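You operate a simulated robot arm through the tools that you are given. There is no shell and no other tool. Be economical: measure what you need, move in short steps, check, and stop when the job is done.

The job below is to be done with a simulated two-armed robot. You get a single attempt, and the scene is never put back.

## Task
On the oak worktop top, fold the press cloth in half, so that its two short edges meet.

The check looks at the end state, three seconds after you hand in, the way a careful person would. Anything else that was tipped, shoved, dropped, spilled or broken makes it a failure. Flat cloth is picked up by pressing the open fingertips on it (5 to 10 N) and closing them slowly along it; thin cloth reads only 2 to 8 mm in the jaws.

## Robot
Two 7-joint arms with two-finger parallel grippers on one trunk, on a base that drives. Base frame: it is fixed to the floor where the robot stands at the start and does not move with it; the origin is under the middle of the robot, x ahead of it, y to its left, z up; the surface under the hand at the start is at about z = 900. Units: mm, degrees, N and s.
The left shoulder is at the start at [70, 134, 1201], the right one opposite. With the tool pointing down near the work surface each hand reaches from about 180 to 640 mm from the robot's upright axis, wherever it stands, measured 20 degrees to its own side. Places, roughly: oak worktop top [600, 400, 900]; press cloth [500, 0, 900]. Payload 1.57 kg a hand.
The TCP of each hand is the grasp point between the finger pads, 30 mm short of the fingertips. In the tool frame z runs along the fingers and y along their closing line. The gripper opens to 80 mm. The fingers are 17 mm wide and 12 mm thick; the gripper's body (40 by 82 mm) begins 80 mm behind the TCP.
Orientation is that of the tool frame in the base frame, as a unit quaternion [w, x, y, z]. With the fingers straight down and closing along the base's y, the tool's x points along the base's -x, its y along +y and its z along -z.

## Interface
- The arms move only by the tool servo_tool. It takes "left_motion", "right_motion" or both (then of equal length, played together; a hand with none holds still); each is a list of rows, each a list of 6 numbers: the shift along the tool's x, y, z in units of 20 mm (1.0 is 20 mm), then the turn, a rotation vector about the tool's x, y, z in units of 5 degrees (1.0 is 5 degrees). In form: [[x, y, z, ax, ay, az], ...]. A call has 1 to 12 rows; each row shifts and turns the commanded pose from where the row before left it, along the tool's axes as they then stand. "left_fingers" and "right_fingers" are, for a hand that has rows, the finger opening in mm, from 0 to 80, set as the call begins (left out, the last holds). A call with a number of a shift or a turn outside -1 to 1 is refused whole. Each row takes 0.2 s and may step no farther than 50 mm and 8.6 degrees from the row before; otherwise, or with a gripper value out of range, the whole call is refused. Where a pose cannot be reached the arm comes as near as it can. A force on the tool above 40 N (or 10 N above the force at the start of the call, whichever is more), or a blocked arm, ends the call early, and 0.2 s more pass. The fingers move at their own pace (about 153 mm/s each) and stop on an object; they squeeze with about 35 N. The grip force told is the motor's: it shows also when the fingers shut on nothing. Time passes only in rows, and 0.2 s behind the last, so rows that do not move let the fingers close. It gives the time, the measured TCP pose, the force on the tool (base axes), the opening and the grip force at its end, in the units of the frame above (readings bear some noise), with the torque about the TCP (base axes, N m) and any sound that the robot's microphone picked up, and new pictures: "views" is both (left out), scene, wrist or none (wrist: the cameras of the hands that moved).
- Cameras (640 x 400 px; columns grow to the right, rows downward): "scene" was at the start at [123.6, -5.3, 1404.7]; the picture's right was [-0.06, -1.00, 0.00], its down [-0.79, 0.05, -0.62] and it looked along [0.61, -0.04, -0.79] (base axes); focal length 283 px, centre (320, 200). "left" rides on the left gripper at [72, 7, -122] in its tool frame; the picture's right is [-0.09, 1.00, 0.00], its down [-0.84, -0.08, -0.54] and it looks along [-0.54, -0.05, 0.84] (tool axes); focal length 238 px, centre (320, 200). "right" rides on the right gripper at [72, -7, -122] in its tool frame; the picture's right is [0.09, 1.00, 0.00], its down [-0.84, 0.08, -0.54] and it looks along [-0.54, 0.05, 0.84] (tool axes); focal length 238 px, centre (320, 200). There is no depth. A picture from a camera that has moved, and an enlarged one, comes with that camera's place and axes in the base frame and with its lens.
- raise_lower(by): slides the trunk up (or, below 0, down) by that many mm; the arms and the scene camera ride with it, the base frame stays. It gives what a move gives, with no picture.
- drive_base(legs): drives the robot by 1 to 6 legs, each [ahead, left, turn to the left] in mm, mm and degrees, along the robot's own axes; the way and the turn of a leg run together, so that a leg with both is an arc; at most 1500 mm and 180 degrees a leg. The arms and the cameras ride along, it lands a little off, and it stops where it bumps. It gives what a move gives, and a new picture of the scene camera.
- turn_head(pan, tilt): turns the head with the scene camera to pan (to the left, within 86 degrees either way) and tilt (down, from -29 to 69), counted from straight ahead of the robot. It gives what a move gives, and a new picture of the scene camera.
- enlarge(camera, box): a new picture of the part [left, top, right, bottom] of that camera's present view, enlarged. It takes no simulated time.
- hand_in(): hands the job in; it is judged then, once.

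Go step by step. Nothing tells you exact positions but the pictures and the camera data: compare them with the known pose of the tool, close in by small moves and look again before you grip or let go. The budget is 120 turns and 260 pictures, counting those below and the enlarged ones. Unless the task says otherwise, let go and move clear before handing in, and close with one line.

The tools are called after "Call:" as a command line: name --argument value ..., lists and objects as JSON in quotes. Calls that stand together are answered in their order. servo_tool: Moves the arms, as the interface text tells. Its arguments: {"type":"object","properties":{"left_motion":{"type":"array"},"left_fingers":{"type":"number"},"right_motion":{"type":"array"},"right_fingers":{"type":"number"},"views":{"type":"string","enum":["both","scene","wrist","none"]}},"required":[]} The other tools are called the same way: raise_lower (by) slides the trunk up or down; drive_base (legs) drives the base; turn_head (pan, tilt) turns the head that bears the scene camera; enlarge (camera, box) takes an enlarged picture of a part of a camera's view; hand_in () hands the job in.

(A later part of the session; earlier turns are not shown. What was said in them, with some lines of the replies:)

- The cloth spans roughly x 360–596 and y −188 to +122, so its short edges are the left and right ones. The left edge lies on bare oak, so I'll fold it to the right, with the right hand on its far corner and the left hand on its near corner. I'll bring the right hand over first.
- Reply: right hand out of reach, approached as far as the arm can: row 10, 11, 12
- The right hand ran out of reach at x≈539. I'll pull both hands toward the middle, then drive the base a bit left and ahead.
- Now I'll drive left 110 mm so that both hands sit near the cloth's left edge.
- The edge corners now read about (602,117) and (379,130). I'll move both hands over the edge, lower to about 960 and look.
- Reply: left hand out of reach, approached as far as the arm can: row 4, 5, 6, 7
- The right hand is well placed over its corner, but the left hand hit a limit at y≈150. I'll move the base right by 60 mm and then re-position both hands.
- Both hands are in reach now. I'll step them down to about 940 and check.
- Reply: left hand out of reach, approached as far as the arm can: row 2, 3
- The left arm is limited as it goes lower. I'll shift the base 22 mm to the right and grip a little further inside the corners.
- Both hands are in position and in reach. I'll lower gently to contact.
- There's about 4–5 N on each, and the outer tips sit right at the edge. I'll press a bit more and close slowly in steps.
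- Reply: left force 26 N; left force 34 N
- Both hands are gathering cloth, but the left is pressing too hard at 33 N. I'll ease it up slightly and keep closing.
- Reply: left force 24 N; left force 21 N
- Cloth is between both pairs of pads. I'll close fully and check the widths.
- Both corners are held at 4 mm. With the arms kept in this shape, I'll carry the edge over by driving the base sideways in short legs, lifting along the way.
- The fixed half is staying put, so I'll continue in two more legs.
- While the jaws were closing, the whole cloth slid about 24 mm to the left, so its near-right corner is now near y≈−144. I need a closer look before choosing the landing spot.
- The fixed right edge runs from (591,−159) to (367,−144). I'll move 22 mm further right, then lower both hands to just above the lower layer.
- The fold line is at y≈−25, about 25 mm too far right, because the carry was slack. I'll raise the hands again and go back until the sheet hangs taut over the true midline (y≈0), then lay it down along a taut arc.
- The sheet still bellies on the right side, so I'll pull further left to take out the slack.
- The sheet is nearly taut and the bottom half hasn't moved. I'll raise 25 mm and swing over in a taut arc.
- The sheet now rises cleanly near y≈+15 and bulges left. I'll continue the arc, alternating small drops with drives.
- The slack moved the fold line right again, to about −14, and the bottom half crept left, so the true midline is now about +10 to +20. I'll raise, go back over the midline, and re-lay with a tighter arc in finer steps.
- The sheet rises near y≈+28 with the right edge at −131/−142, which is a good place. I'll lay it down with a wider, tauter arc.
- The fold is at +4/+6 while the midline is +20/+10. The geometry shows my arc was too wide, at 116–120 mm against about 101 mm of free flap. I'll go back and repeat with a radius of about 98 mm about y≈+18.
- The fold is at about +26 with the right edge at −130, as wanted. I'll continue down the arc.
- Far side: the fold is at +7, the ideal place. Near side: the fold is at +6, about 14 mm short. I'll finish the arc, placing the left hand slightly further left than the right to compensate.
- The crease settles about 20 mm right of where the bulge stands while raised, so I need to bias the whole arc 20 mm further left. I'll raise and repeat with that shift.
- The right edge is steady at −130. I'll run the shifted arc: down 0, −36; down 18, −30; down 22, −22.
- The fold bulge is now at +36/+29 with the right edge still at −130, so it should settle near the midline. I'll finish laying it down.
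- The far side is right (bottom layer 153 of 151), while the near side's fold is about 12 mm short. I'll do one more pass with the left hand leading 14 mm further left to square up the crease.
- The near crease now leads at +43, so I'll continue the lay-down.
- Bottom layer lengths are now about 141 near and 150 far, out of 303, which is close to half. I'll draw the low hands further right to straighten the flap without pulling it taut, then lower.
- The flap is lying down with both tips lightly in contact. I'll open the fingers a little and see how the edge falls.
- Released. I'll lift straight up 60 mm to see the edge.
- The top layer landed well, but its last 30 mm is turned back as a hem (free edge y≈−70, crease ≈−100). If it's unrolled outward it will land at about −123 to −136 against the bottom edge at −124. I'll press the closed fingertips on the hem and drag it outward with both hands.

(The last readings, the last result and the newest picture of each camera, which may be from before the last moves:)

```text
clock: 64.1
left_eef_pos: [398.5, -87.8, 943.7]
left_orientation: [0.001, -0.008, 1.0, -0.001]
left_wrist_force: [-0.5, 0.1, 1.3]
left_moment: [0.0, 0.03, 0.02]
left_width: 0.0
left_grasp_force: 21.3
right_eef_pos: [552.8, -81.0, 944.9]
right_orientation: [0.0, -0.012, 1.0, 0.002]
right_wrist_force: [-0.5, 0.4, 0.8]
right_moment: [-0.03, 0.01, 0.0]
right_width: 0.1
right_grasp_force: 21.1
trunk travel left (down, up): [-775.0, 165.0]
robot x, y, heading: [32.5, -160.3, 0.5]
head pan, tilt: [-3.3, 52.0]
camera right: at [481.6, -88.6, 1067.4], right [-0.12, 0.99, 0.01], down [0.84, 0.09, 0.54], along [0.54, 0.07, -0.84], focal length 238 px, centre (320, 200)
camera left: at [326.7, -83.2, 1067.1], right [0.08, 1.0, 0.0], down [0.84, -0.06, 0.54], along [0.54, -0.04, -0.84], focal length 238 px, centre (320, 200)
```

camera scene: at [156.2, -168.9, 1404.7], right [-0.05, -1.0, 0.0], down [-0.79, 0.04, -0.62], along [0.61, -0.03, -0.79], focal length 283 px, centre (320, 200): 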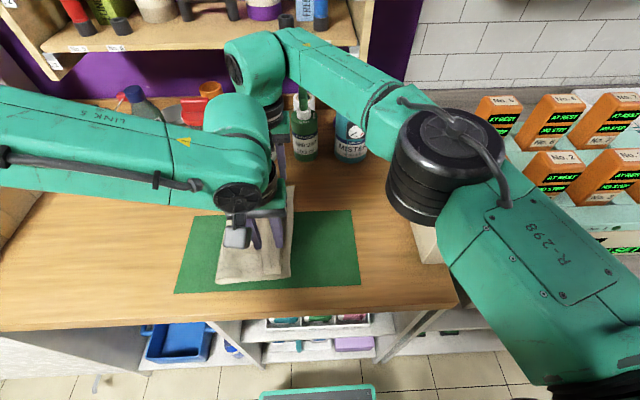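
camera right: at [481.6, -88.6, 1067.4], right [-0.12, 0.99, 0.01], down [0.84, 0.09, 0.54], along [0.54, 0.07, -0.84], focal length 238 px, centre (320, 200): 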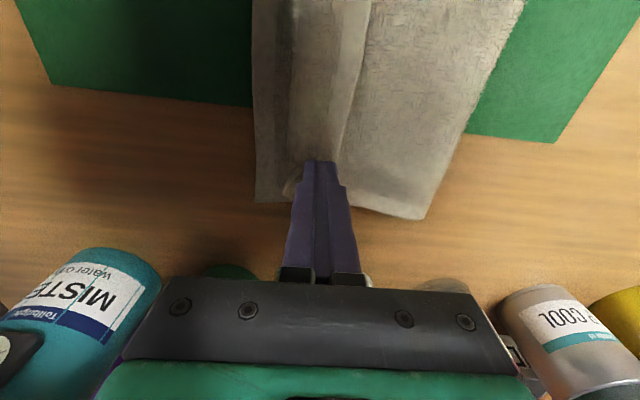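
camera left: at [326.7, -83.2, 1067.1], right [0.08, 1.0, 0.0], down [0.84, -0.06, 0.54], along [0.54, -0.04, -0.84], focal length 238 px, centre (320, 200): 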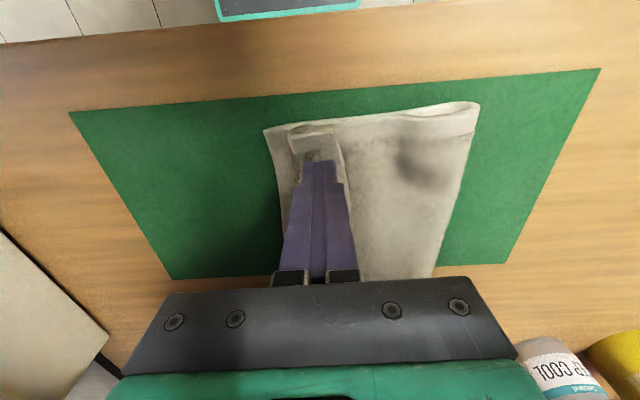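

The tips rest on the hem. The left arm can't reach far right, so I'll press lightly and drag with the base.

Call:
servo_tool --left_motion '[[0, 0, 0.1, 0, 0, 0], [0, 0, 0.05, 0, 0, 0], [0, 0, 0, 0, 0, 0]]' --right_motion '[[0, 0, 0.12, 0, 0, 0], [0, 0, 0.05, 0, 0, 0], [0, 0, 0, 0, 0, 0]]' --views "none"

Call:
drive_base --legs '[[0, -25, 0]]'

Call:
enlarge --camera "left" --box '[0, 0, 640, 400]'

Call:
enlarge --camera "right" --box '[0, 0, 640, 400]'

```text
clock: 64.9
left_eef_pos: [398.9, -88.5, 942.0]
left_orientation: [-0.001, -0.008, 1.0, -0.002]
left_wrist_force: [-0.3, 1.1, 1.3]
left_moment: [0.0, 0.03, 0.02]
left_width: 0.0
left_grasp_force: 21.3
right_eef_pos: [553.4, -81.0, 942.1]
right_orientation: [0.0, -0.012, 1.0, 0.003]
right_wrist_force: [1.0, 0.5, 1.5]
right_moment: [-0.01, 0.0, 0.01]
right_width: 0.2
right_grasp_force: 21.2
trunk travel left (down, up): [-775.0, 165.0]
robot x, y, heading: [34.5, -162.2, 0.7]
head pan, tilt: [-3.3, 52.0]
```

```text
clock: 65.7
left_eef_pos: [399.8, -109.8, 941.2]
left_orientation: [-0.001, -0.008, 1.0, -0.003]
left_wrist_force: [0.5, 0.0, 1.2]
left_moment: [-0.05, 0.05, 0.01]
left_width: 0.0
left_grasp_force: 21.8
right_eef_pos: [552.6, -102.4, 941.1]
right_orientation: [0.0, -0.011, 1.0, 0.001]
right_wrist_force: [0.0, 0.3, 2.0]
right_moment: [-0.01, -0.01, -0.01]
right_width: 0.0
right_grasp_force: 21.0
trunk travel left (down, up): [-775.0, 165.0]
robot x, y, heading: [30.6, -191.3, 0.4]
head pan, tilt: [-3.3, 52.0]
camera scene: at [155.6, -189.0, 1404.8], right [-0.05, -1.0, 0.0], down [-0.79, 0.04, -0.62], along [0.62, -0.03, -0.79], focal length 283 px, centre (320, 200)
```

scene: 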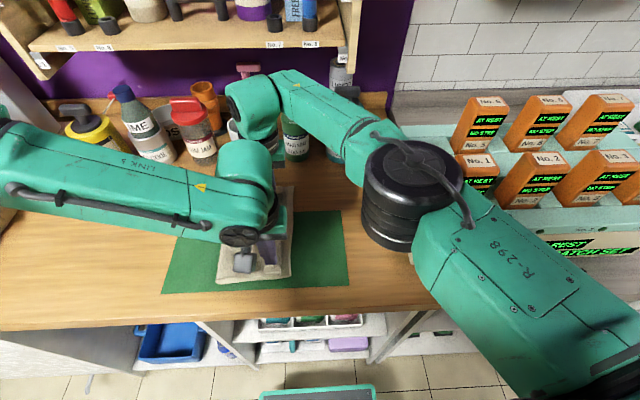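

```text
1.00 times, centred on (320, 200) of left (not enlarged: the box is as wide or as high as the picture)
camera zoom: at [327.1, -104.6, 1065.1], right [0.08, 1.0, -0.01], down [0.84, -0.06, 0.54], along [0.54, -0.05, -0.84], focal length 238 px, centre (320, 200)
```

zoom: 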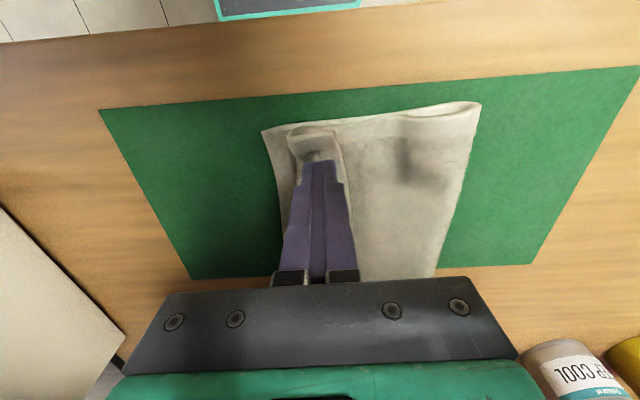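

```text
1.00 times, centred on (320, 200) of right (not enlarged: the box is as wide or as high as the picture)
camera zoom: at [481.3, -109.8, 1064.0], right [-0.12, 0.99, 0.0], down [0.84, 0.1, 0.54], along [0.54, 0.06, -0.84], focal length 238 px, centre (320, 200)
```

zoom: 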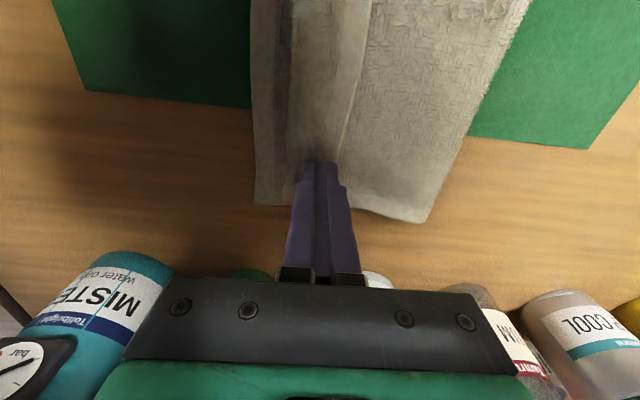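

The whole cloth slid as one, so friction alone won't unroll the hem. I'll anchor the folded part with the left hand and use the right hand's closed tips to push the hem's free edge outward so that it flips over. First I'll lift and reposition.

Call:
servo_tool --left_motion '[[0, 0, -0.9, 0, 0, 0], [0, 0.9, 0, 0, 0, 0], [0, 0.9, 0, 0, 0, 0], [0, 0.9, 0, 0, 0, 0], [0, 0.5, 0, 0, 0, 0], [0, 0, 0, 0, 0, 0]]' --right_motion '[[0, 0, -0.9, 0, 0, 0], [0, 0, -0.9, 0, 0, 0], [0, 0.9, 0, 0, 0, 0], [0, 0.9, 0, 0, 0, 0], [0, 0, 0, 0, 0, 0], [0, 0, 0, 0, 0, 0]]'

```text
clock: 67.1
left_eef_pos: [400.1, -48.7, 960.6]
left_orientation: [0.0, -0.008, 1.0, -0.002]
left_wrist_force: [0.0, -0.2, 0.0]
left_moment: [0.01, 0.01, 0.02]
left_width: 0.1
left_grasp_force: 21.4
right_eef_pos: [544.9, -84.8, 975.8]
right_orientation: [-0.005, -0.017, 1.0, 0.002]
right_wrist_force: [-0.2, 0.7, 0.1]
right_moment: [0.02, 0.0, -0.01]
right_width: 0.0
right_grasp_force: 21.4
right hand out of reach, approached as far as the arm can: row 3, 4
trunk travel left (down, up): [-775.0, 165.0]
robot x, y, heading: [33.0, -192.4, 0.3]
head pan, tilt: [-3.3, 52.0]
camera scene: at [156.4, -194.5, 1404.7], right [-0.05, -1.0, 0.0], down [-0.79, 0.04, -0.62], along [0.61, -0.03, -0.79], focal length 283 px, centre (320, 200)
camera right: at [474.1, -93.3, 1098.3], right [-0.13, 0.99, 0.0], down [0.84, 0.11, 0.53], along [0.53, 0.07, -0.85], focal length 238 px, centre (320, 200)
camera left: at [327.6, -44.7, 1083.3], right [0.08, 1.0, 0.0], down [0.84, -0.06, 0.54], along [0.54, -0.04, -0.84], focal length 238 px, centre (320, 200)
```

scene: 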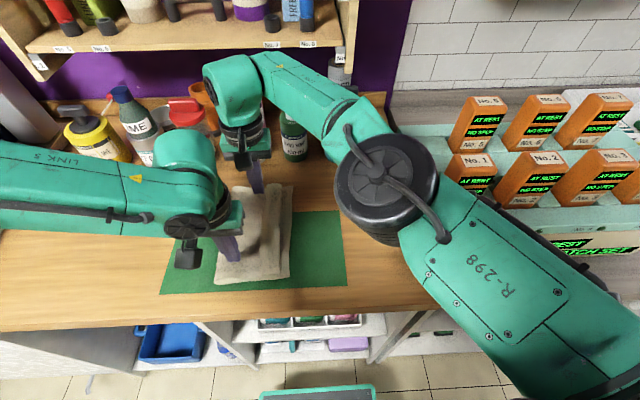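
right: 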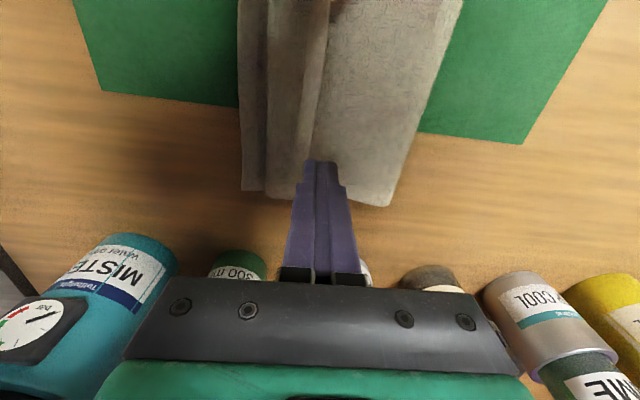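
left: 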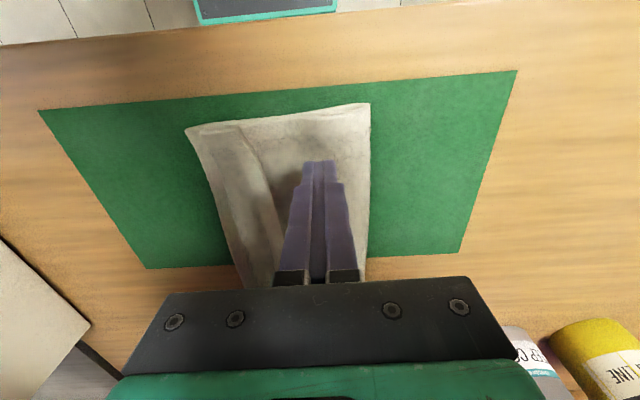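

The right arm is at an awkward reach, so I'll move the base back left and then sweep with the right hand while the left anchors.

Call:
servo_tool --left_motion '[[0, 0, -1, 0, 0, 0], [0, 0, 0, 0, 0, 0]]' --right_motion '[[0, -0.5, -0.5, 0, 0, 0], [0, -0.5, 0, 0, 0, 0]]' --views "none"

Call:
drive_base --legs '[[0, 95, 0]]'

```text
clock: 67.7
left_eef_pos: [399.0, -49.2, 978.3]
left_orientation: [-0.001, -0.006, 1.0, -0.001]
left_wrist_force: [-1.1, -0.1, -0.7]
left_moment: [-0.05, 0.02, 0.03]
left_width: 0.0
left_grasp_force: 22.0
right_eef_pos: [545.4, -107.3, 984.7]
right_orientation: [-0.001, -0.011, 1.0, 0.002]
right_wrist_force: [-0.1, -0.2, -1.5]
right_moment: [-0.03, 0.0, 0.02]
right_width: 0.0
right_grasp_force: 21.1
trunk travel left (down, up): [-775.0, 165.0]
robot x, y, heading: [34.7, -191.8, 0.4]
head pan, tilt: [-3.3, 52.0]
```

```text
clock: 68.8
left_eef_pos: [397.3, 40.6, 979.5]
left_orientation: [0.0, -0.007, 1.0, -0.001]
left_wrist_force: [-0.3, -1.0, -0.1]
left_moment: [0.02, 0.0, 0.04]
left_width: 0.0
left_grasp_force: 21.2
right_eef_pos: [545.0, -15.7, 984.5]
right_orientation: [-0.001, -0.011, 1.0, 0.003]
right_wrist_force: [0.4, -0.2, -0.6]
right_moment: [0.02, -0.03, 0.01]
right_width: 0.0
right_grasp_force: 21.5
trunk travel left (down, up): [-775.0, 165.0]
robot x, y, heading: [34.0, -96.0, 0.7]
head pan, tilt: [-3.3, 52.0]
camera scene: at [155.2, -104.8, 1404.7], right [-0.05, -1.0, 0.0], down [-0.79, 0.04, -0.62], along [0.62, -0.03, -0.79], focal length 283 px, centre (320, 200)
```

scene: 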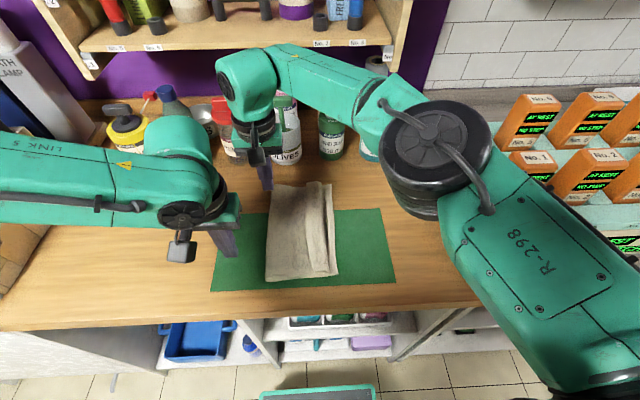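

Call:
enlarge --camera "scene" --box '[230, 170, 370, 295]'

```text
3.20 times, centred on (300, 232) of scene
camera zoom: at [155.2, -104.8, 1404.7], right [-0.05, -1.0, 0.0], down [-0.79, 0.04, -0.62], along [0.62, -0.03, -0.79], focal length 906 px, centre (384, 96)
```

zoom: 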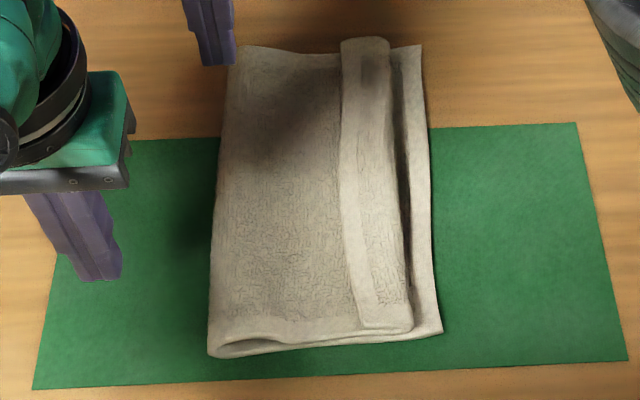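

This is a clear view: bottom edge at −148 to −153, hem crease at ≈−130, free edge at ≈−100, fold at −16. Unrolled, the edge would lie within about 10 mm of the bottom edge. I'll anchor with the left hand and bring the right hand to the inner side of the hem.

Call:
servo_tool --left_motion '[[0, -0.9, 0, 0, 0, 0], [0, -0.9, 0, 0, 0, 0], [0, -0.9, 0, 0, 0, 0], [0, -0.9, 0, 0, 0, 0], [-0.5, 0, 0.8, 0, 0, 0], [-0.5, 0, 0.8, 0, 0, 0], [0, 0, 0.3, 0, 0, 0], [0, 0, 0, 0, 0, 0]]' --right_motion '[[-0.2, -0.9, 0, 0, 0, 0], [0, -0.9, 0, 0, 0, 0], [0, -0.9, 0, 0, 0, 0], [0, -0.1, 0.5, 0, 0, 0], [0, 0, 0.5, 0, 0, 0], [0, 0, 0.6, 0, 0, 0], [0, 0, 0, 0, 0, 0], [0, 0, 0, 0, 0, 0]]'

```text
clock: 70.6
left_eef_pos: [418.0, -27.6, 942.4]
left_orientation: [0.0, -0.007, 1.0, -0.003]
left_wrist_force: [0.4, 0.5, 0.4]
left_moment: [0.01, -0.02, -0.01]
left_width: 0.2
left_grasp_force: 22.1
right_eef_pos: [548.4, -69.0, 949.6]
right_orientation: [0.0, -0.011, 1.0, 0.002]
right_wrist_force: [-0.1, -0.8, -0.2]
right_moment: [0.03, -0.03, 0.04]
right_width: 0.2
right_grasp_force: 21.1
trunk travel left (down, up): [-775.0, 165.0]
robot x, y, heading: [32.4, -97.1, 0.4]
head pan, tilt: [-3.3, 52.0]
camera scene: at [155.2, -102.2, 1404.7], right [-0.05, -1.0, 0.0], down [-0.79, 0.04, -0.62], along [0.62, -0.03, -0.79], focal length 283 px, centre (320, 200)
camera right: at [476.7, -76.3, 1072.8], right [-0.11, 0.99, 0.0], down [0.84, 0.09, 0.54], along [0.54, 0.07, -0.84], focal length 238 px, centre (320, 200)
camera left: at [345.7, -22.9, 1065.3], right [0.08, 1.0, 0.0], down [0.84, -0.06, 0.54], along [0.54, -0.05, -0.84], focal length 238 px, centre (320, 200)
```

scene: 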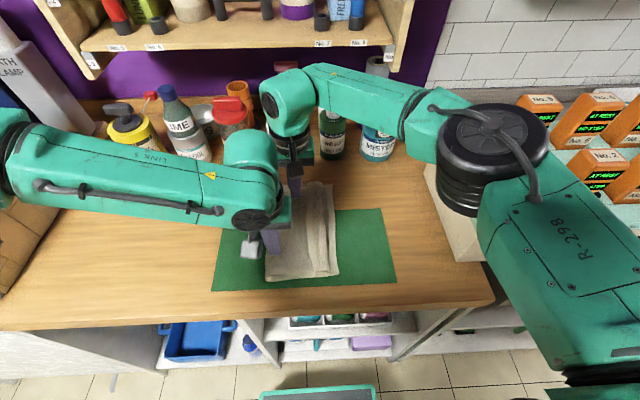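
right: 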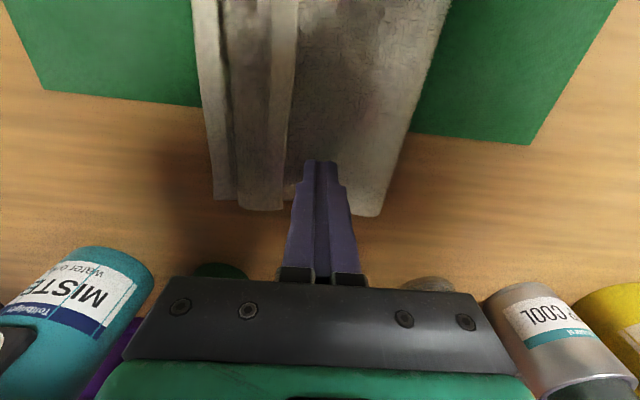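
left: 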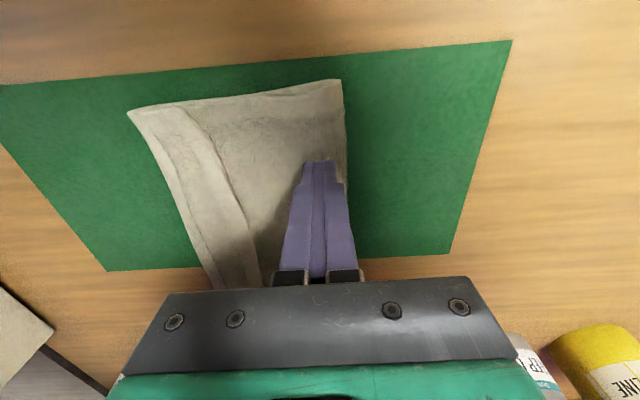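

Both hands are positioned. I'll press the left anchor and lower the right to hem-edge height.

Call:
servo_tool --left_motion '[[0, 0, 0.15, 0, 0, 0], [0, 0, 0.15, 0, 0, 0], [0, 0, 0.1, 0, 0, 0], [0, 0, 0, 0, 0, 0]]' --right_motion '[[0, 0, 0.2, 0, 0, 0], [0, 0, 0.2, 0, 0, 0], [0, 0, 0.1, 0, 0, 0], [0, 0, 0, 0, 0, 0]]' --views "none"

```text
clock: 71.6
left_eef_pos: [416.7, -24.8, 936.6]
left_orientation: [0.0, -0.006, 1.0, -0.001]
left_wrist_force: [0.8, -0.6, 4.4]
left_moment: [-0.02, 0.0, 0.0]
left_width: 0.0
left_grasp_force: 21.2
left hand out of reach, approached as far as the arm can: row 1
right_eef_pos: [549.6, -68.8, 941.4]
right_orientation: [0.0, -0.012, 1.0, 0.003]
right_wrist_force: [0.6, 0.3, -0.6]
right_moment: [0.0, 0.0, 0.0]
right_width: 0.1
right_grasp_force: 21.3
trunk travel left (down, up): [-775.0, 165.0]
robot x, y, heading: [32.2, -102.4, 0.7]
head pan, tilt: [-3.3, 52.0]
```

Call:
servo_tool --right_motion '[[0, 0, 0.12, 0, 0, 0], [0, -0.5, 0, 0, 0, 0], [0, -0.5, 0, 0, 0, 0], [0, -0.5, 0, 0, 0, 0], [0, -0.5, 0, 0, 0, 0], [0, 0, 0, 0, 0, 0]]'

```text
clock: 73.0
left_eef_pos: [417.6, -24.8, 937.5]
left_orientation: [0.001, -0.007, 1.0, -0.002]
left_wrist_force: [0.8, -1.7, 4.6]
left_moment: [-0.06, -0.03, -0.01]
left_width: 0.2
left_grasp_force: 21.4
right_eef_pos: [550.1, -108.6, 940.4]
right_orientation: [-0.001, -0.011, 1.0, 0.003]
right_wrist_force: [-1.4, 0.1, 1.7]
right_moment: [0.03, 0.0, 0.01]
right_width: 0.0
right_grasp_force: 21.0
trunk travel left (down, up): [-775.0, 165.0]
robot x, y, heading: [30.3, -96.0, 0.4]
head pan, tilt: [-3.3, 52.0]
camera scene: at [154.9, -102.2, 1404.8], right [-0.05, -1.0, 0.0], down [-0.79, 0.04, -0.62], along [0.62, -0.03, -0.79], focal length 283 px, centre (320, 200)
camera right: at [478.2, -117.5, 1061.1], right [-0.11, 0.99, 0.01], down [0.84, 0.09, 0.54], along [0.54, 0.07, -0.84], focal length 238 px, centre (320, 200)
```

scene: 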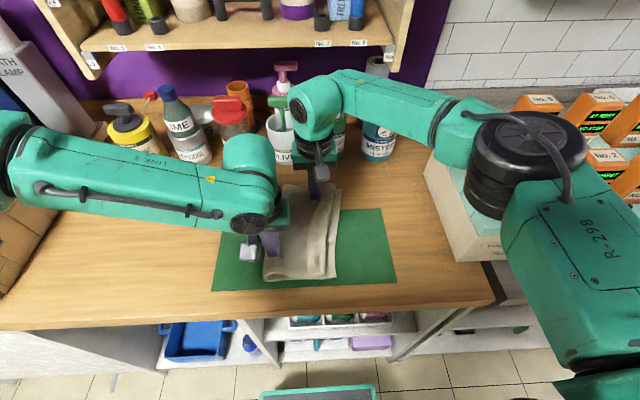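
right: 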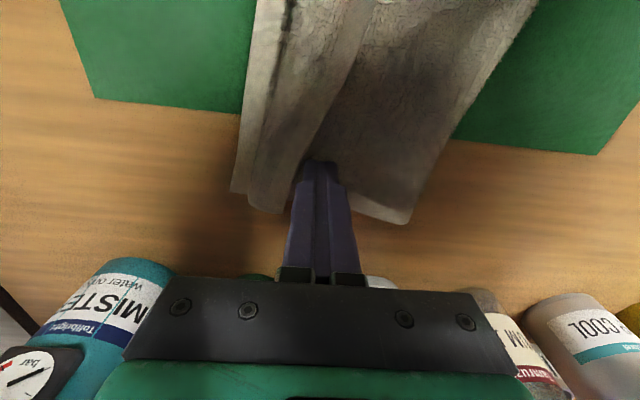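

Pushing shifts the whole far end instead of flipping the hem. I'll lift off and instead pinch the hem itself: one finger on the hem, the other just inside its free edge.

Call:
servo_tool --left_motion '[[0, 0, -0.9, 0, 0, 0], [0, 0.9, -0.9, 0, 0, 0], [0, 0.9, 0, 0, 0, 0], [0, 0.9, 0, 0, 0, 0], [0, 0, 0, 0, 0, 0]]' --right_motion '[[0, 0.1, -0.9, 0, 0, 0], [0, 0, -0.9, 0, 0, 0], [0, 0, -0.5, 0, 0, 0], [0, 0, 0, 0, 0, 0], [0, 0, 0, 0, 0, 0]]' --right_fingers 22 --left_fingers 22 --views "none"

Call:
enlarge --camera "scene" --box '[230, 170, 370, 295]'

Call:
enlarge --camera "right" --box '[0, 0, 640, 400]'

```text
clock: 74.2
left_eef_pos: [416.7, 28.0, 970.0]
left_orientation: [-0.001, -0.007, 1.0, -0.001]
left_wrist_force: [-0.1, -0.5, 0.8]
left_moment: [0.0, 0.0, -0.01]
left_width: 22.0
left_grasp_force: 0.0
right_eef_pos: [550.0, -107.9, 986.2]
right_orientation: [-0.002, -0.012, 1.0, 0.002]
right_wrist_force: [0.2, 0.5, -0.2]
right_moment: [0.02, 0.0, 0.0]
right_width: 22.2
right_grasp_force: 0.0
trunk travel left (down, up): [-775.0, 165.0]
robot x, y, heading: [29.2, -93.8, 0.5]
head pan, tilt: [-3.3, 52.0]
```

```text
3.20 times, centred on (300, 232) of scene
camera zoom: at [155.2, -102.6, 1404.7], right [-0.05, -1.0, 0.0], down [-0.79, 0.04, -0.62], along [0.62, -0.03, -0.79], focal length 906 px, centre (384, 96)
```

zoom: 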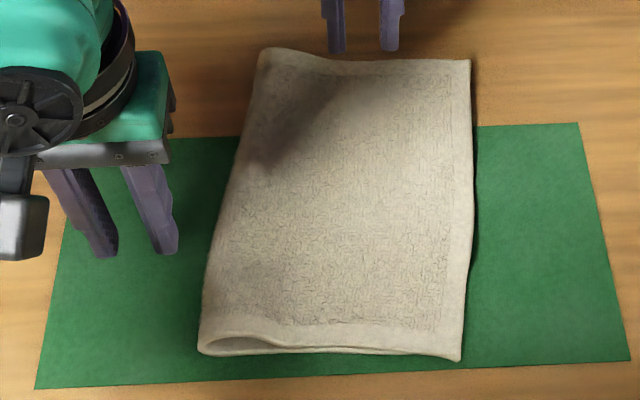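

```text
1.00 times, centred on (320, 200) of right (not enlarged: the box is as wide or as high as the picture)
camera zoom: at [478.7, -115.5, 1107.5], right [-0.11, 0.99, 0.01], down [0.84, 0.09, 0.54], along [0.54, 0.07, -0.84], focal length 238 px, centre (320, 200)
```

zoom: 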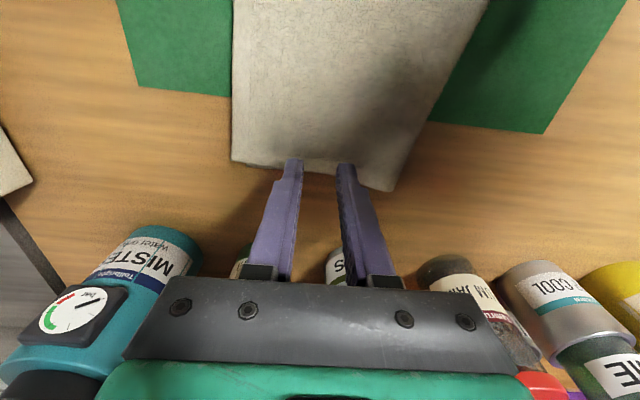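

The hem has sprung open and the cloth now lies folded, with the top edge along the right. I'll inspect how well the edges align.

Call:
servo_tool --left_motion '[[0, 0.9, -0.9, 0, 0, 0], [0, 0.9, 0, 0, 0, 0], [0, 0.9, 0, 0, 0, 0], [0, 0, 0, 0, 0, 0]]' --right_motion '[[0, -0.9, -0.9, 0, 0, 0], [0, -0.9, 0, 0, 0, 0], [0, -0.9, 0, 0, 0, 0], [0, -0.9, 0, 0, 0, 0]]' --views "wrist"

Call:
enlarge --camera "scene" --box '[305, 240, 355, 290]'

Call:
enlarge --camera "scene" --box '[270, 175, 350, 225]'

```text
clock: 75.2
left_eef_pos: [415.8, 80.3, 989.8]
left_orientation: [-0.001, -0.007, 1.0, -0.001]
left_wrist_force: [-0.3, -0.8, -0.2]
left_moment: [0.04, -0.03, -0.04]
left_width: 22.1
left_grasp_force: 0.1
right_eef_pos: [552.8, -179.5, 1003.4]
right_orientation: [0.0, -0.011, 1.0, 0.003]
right_wrist_force: [-0.3, 0.7, -0.6]
right_moment: [0.01, 0.02, 0.02]
right_width: 21.9
right_grasp_force: 0.0
trunk travel left (down, up): [-775.0, 165.0]
robot x, y, heading: [31.4, -98.5, 0.6]
head pan, tilt: [-3.3, 52.0]
camera right: at [480.9, -187.7, 1125.7], right [-0.11, 0.99, 0.01], down [0.84, 0.09, 0.54], along [0.54, 0.07, -0.84], focal length 238 px, centre (320, 200)
camera left: at [343.6, 85.2, 1112.5], right [0.08, 1.0, 0.0], down [0.84, -0.06, 0.54], along [0.54, -0.04, -0.84], focal length 238 px, centre (320, 200)
```

right: 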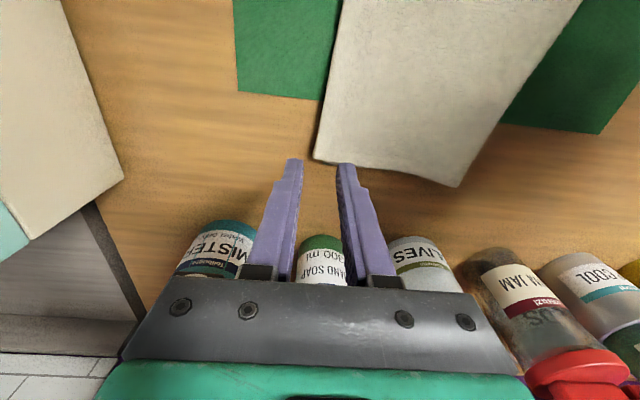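
left: 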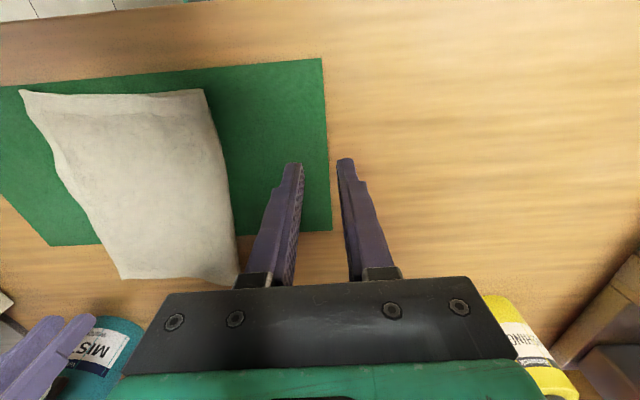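

```text
8.00 times, centred on (330, 265) of scene
camera zoom: at [154.9, -103.6, 1404.8], right [-0.05, -1.0, 0.0], down [-0.79, 0.04, -0.62], along [0.62, -0.03, -0.79], focal length 2266 px, centre (240, -320)
```

zoom: 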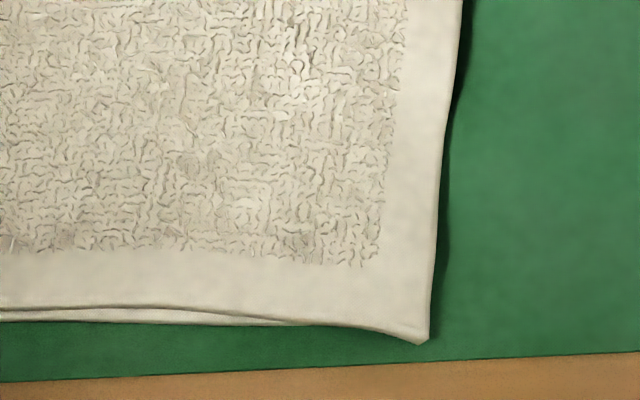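

```text
8.00 times, centred on (310, 200) of scene
camera zoom: at [154.9, -103.6, 1404.8], right [-0.05, -1.0, 0.0], down [-0.79, 0.04, -0.62], along [0.62, -0.03, -0.79], focal length 2266 px, centre (400, 200)
```

zoom: 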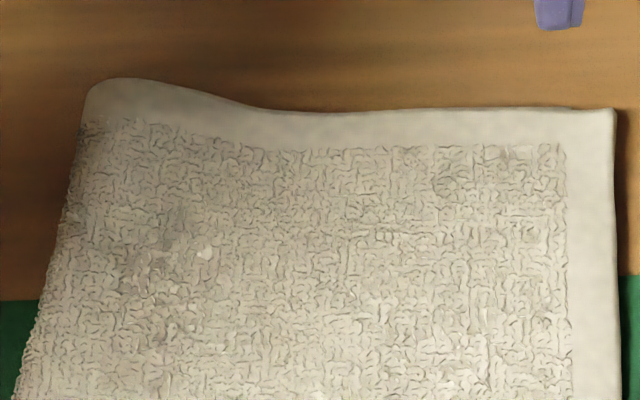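

The near corner of the top layer seems to overhang by about 15–20 mm, and the far one by about 10 mm. I'll look closer at both before deciding.

Call:
enlarge --camera "right" --box '[290, 90, 390, 190]'

Call:
enlarge --camera "scene" --box '[312, 262, 342, 286]'

Call:
enlarge --camera "left" --box '[0, 70, 120, 170]'

```text
4.00 times, centred on (340, 140) of right
camera zoom: at [480.9, -187.7, 1125.7], right [-0.11, 0.99, 0.01], down [0.84, 0.09, 0.54], along [0.54, 0.07, -0.84], focal length 953 px, centre (240, 440)
```

zoom: 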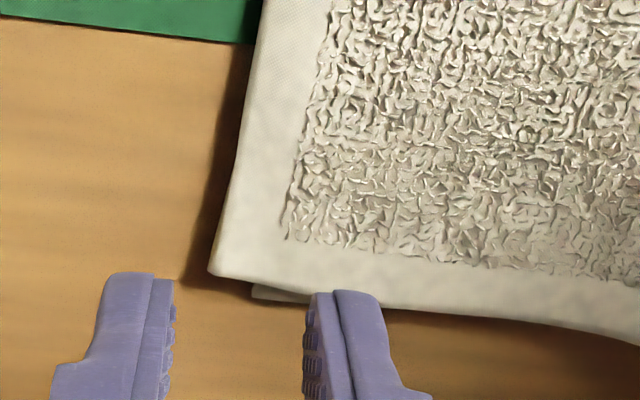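

```text
16.00 times, centred on (327, 274) of scene
camera zoom: at [154.9, -103.6, 1404.8], right [-0.05, -1.0, 0.0], down [-0.79, 0.04, -0.62], along [0.62, -0.03, -0.79], focal length 4532 px, centre (208, -984)
```

zoom: 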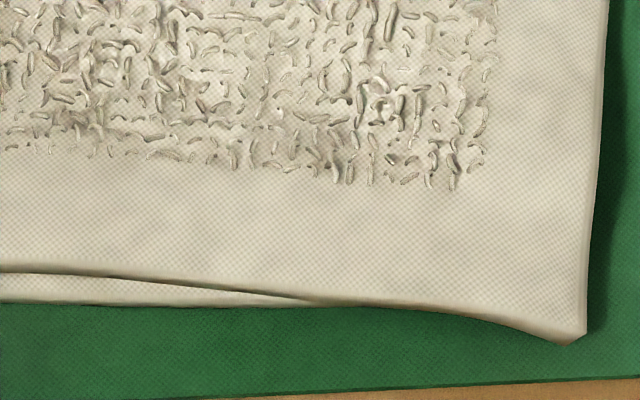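

```text
4.00 times, centred on (60, 120) of left
camera zoom: at [343.6, 85.2, 1112.5], right [0.08, 1.0, 0.0], down [0.84, -0.06, 0.54], along [0.54, -0.04, -0.84], focal length 953 px, centre (1360, 520)
```

zoom: 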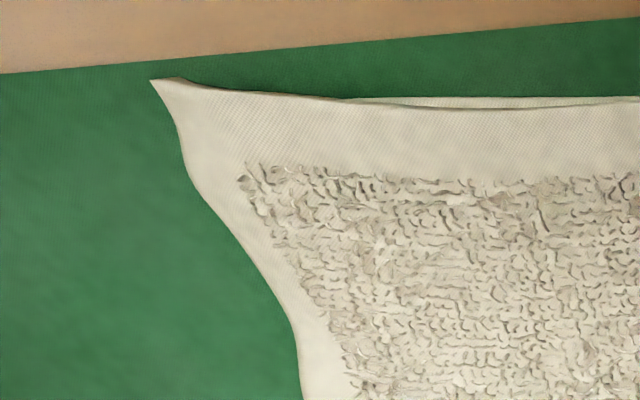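

The far corners are 10 mm apart, and the lengths measured before the hem opened give about 13 mm for the near ones. The mat and bottles are where they were, so the fold is good. I'll raise both hands clear and take a last look.

Call:
servo_tool --left_motion '[[0, 0, -0.9, 0, 0, 0], [0, 0, -0.9, 0, 0, 0], [0, 0, -0.9, 0, 0, 0], [0.5, 0.5, 0, 0, 0, 0], [0, 0, 0, 0, 0, 0]]' --right_motion '[[0.3, 0, -0.9, 0, 0, 0], [0.5, 0, -0.9, 0, 0, 0], [0.8, -0.5, -0.5, 0, 0, 0], [0.9, -0.5, 0, 0, 0, 0], [0, 0, 0, 0, 0, 0]]' --views "scene"

```text
clock: 76.4
left_eef_pos: [407.2, 93.6, 1043.7]
left_orientation: [-0.001, -0.008, 1.0, -0.002]
left_wrist_force: [0.2, 0.0, 1.0]
left_moment: [-0.03, 0.01, 0.02]
left_width: 21.9
left_grasp_force: 0.1
right_eef_pos: [501.1, -202.0, 1050.2]
right_orientation: [-0.001, -0.011, 1.0, 0.002]
right_wrist_force: [0.3, 0.8, -0.3]
right_moment: [0.01, 0.03, 0.03]
right_width: 22.0
right_grasp_force: 0.1
trunk travel left (down, up): [-775.0, 165.0]
robot x, y, heading: [33.8, -100.4, 0.5]
head pan, tilt: [-3.3, 52.0]
camera scene: at [155.9, -102.0, 1404.7], right [-0.05, -1.0, 0.0], down [-0.79, 0.04, -0.62], along [0.61, -0.03, -0.79], focal length 283 px, centre (320, 200)
```

scene: 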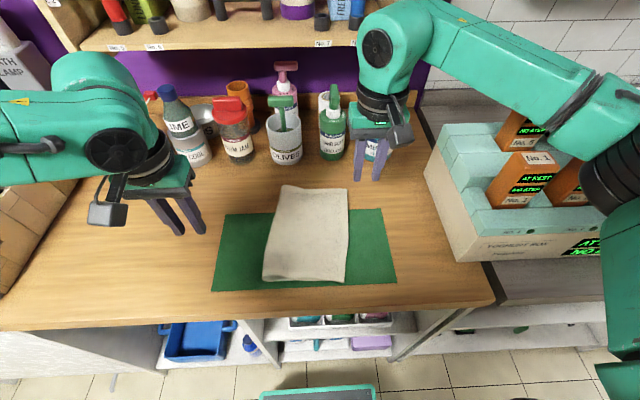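

The cloth lies folded in half, both hands are clear, and nothing else looks disturbed. I'm handing in.

Call:
hand_in

```text
The job is handed in.
```

The press cloth is folded in half on the worktop. Its short edges meet to within about 10 mm at the far corners; I estimate about 13 mm at the near ones, where I couldn't see the lower corner.
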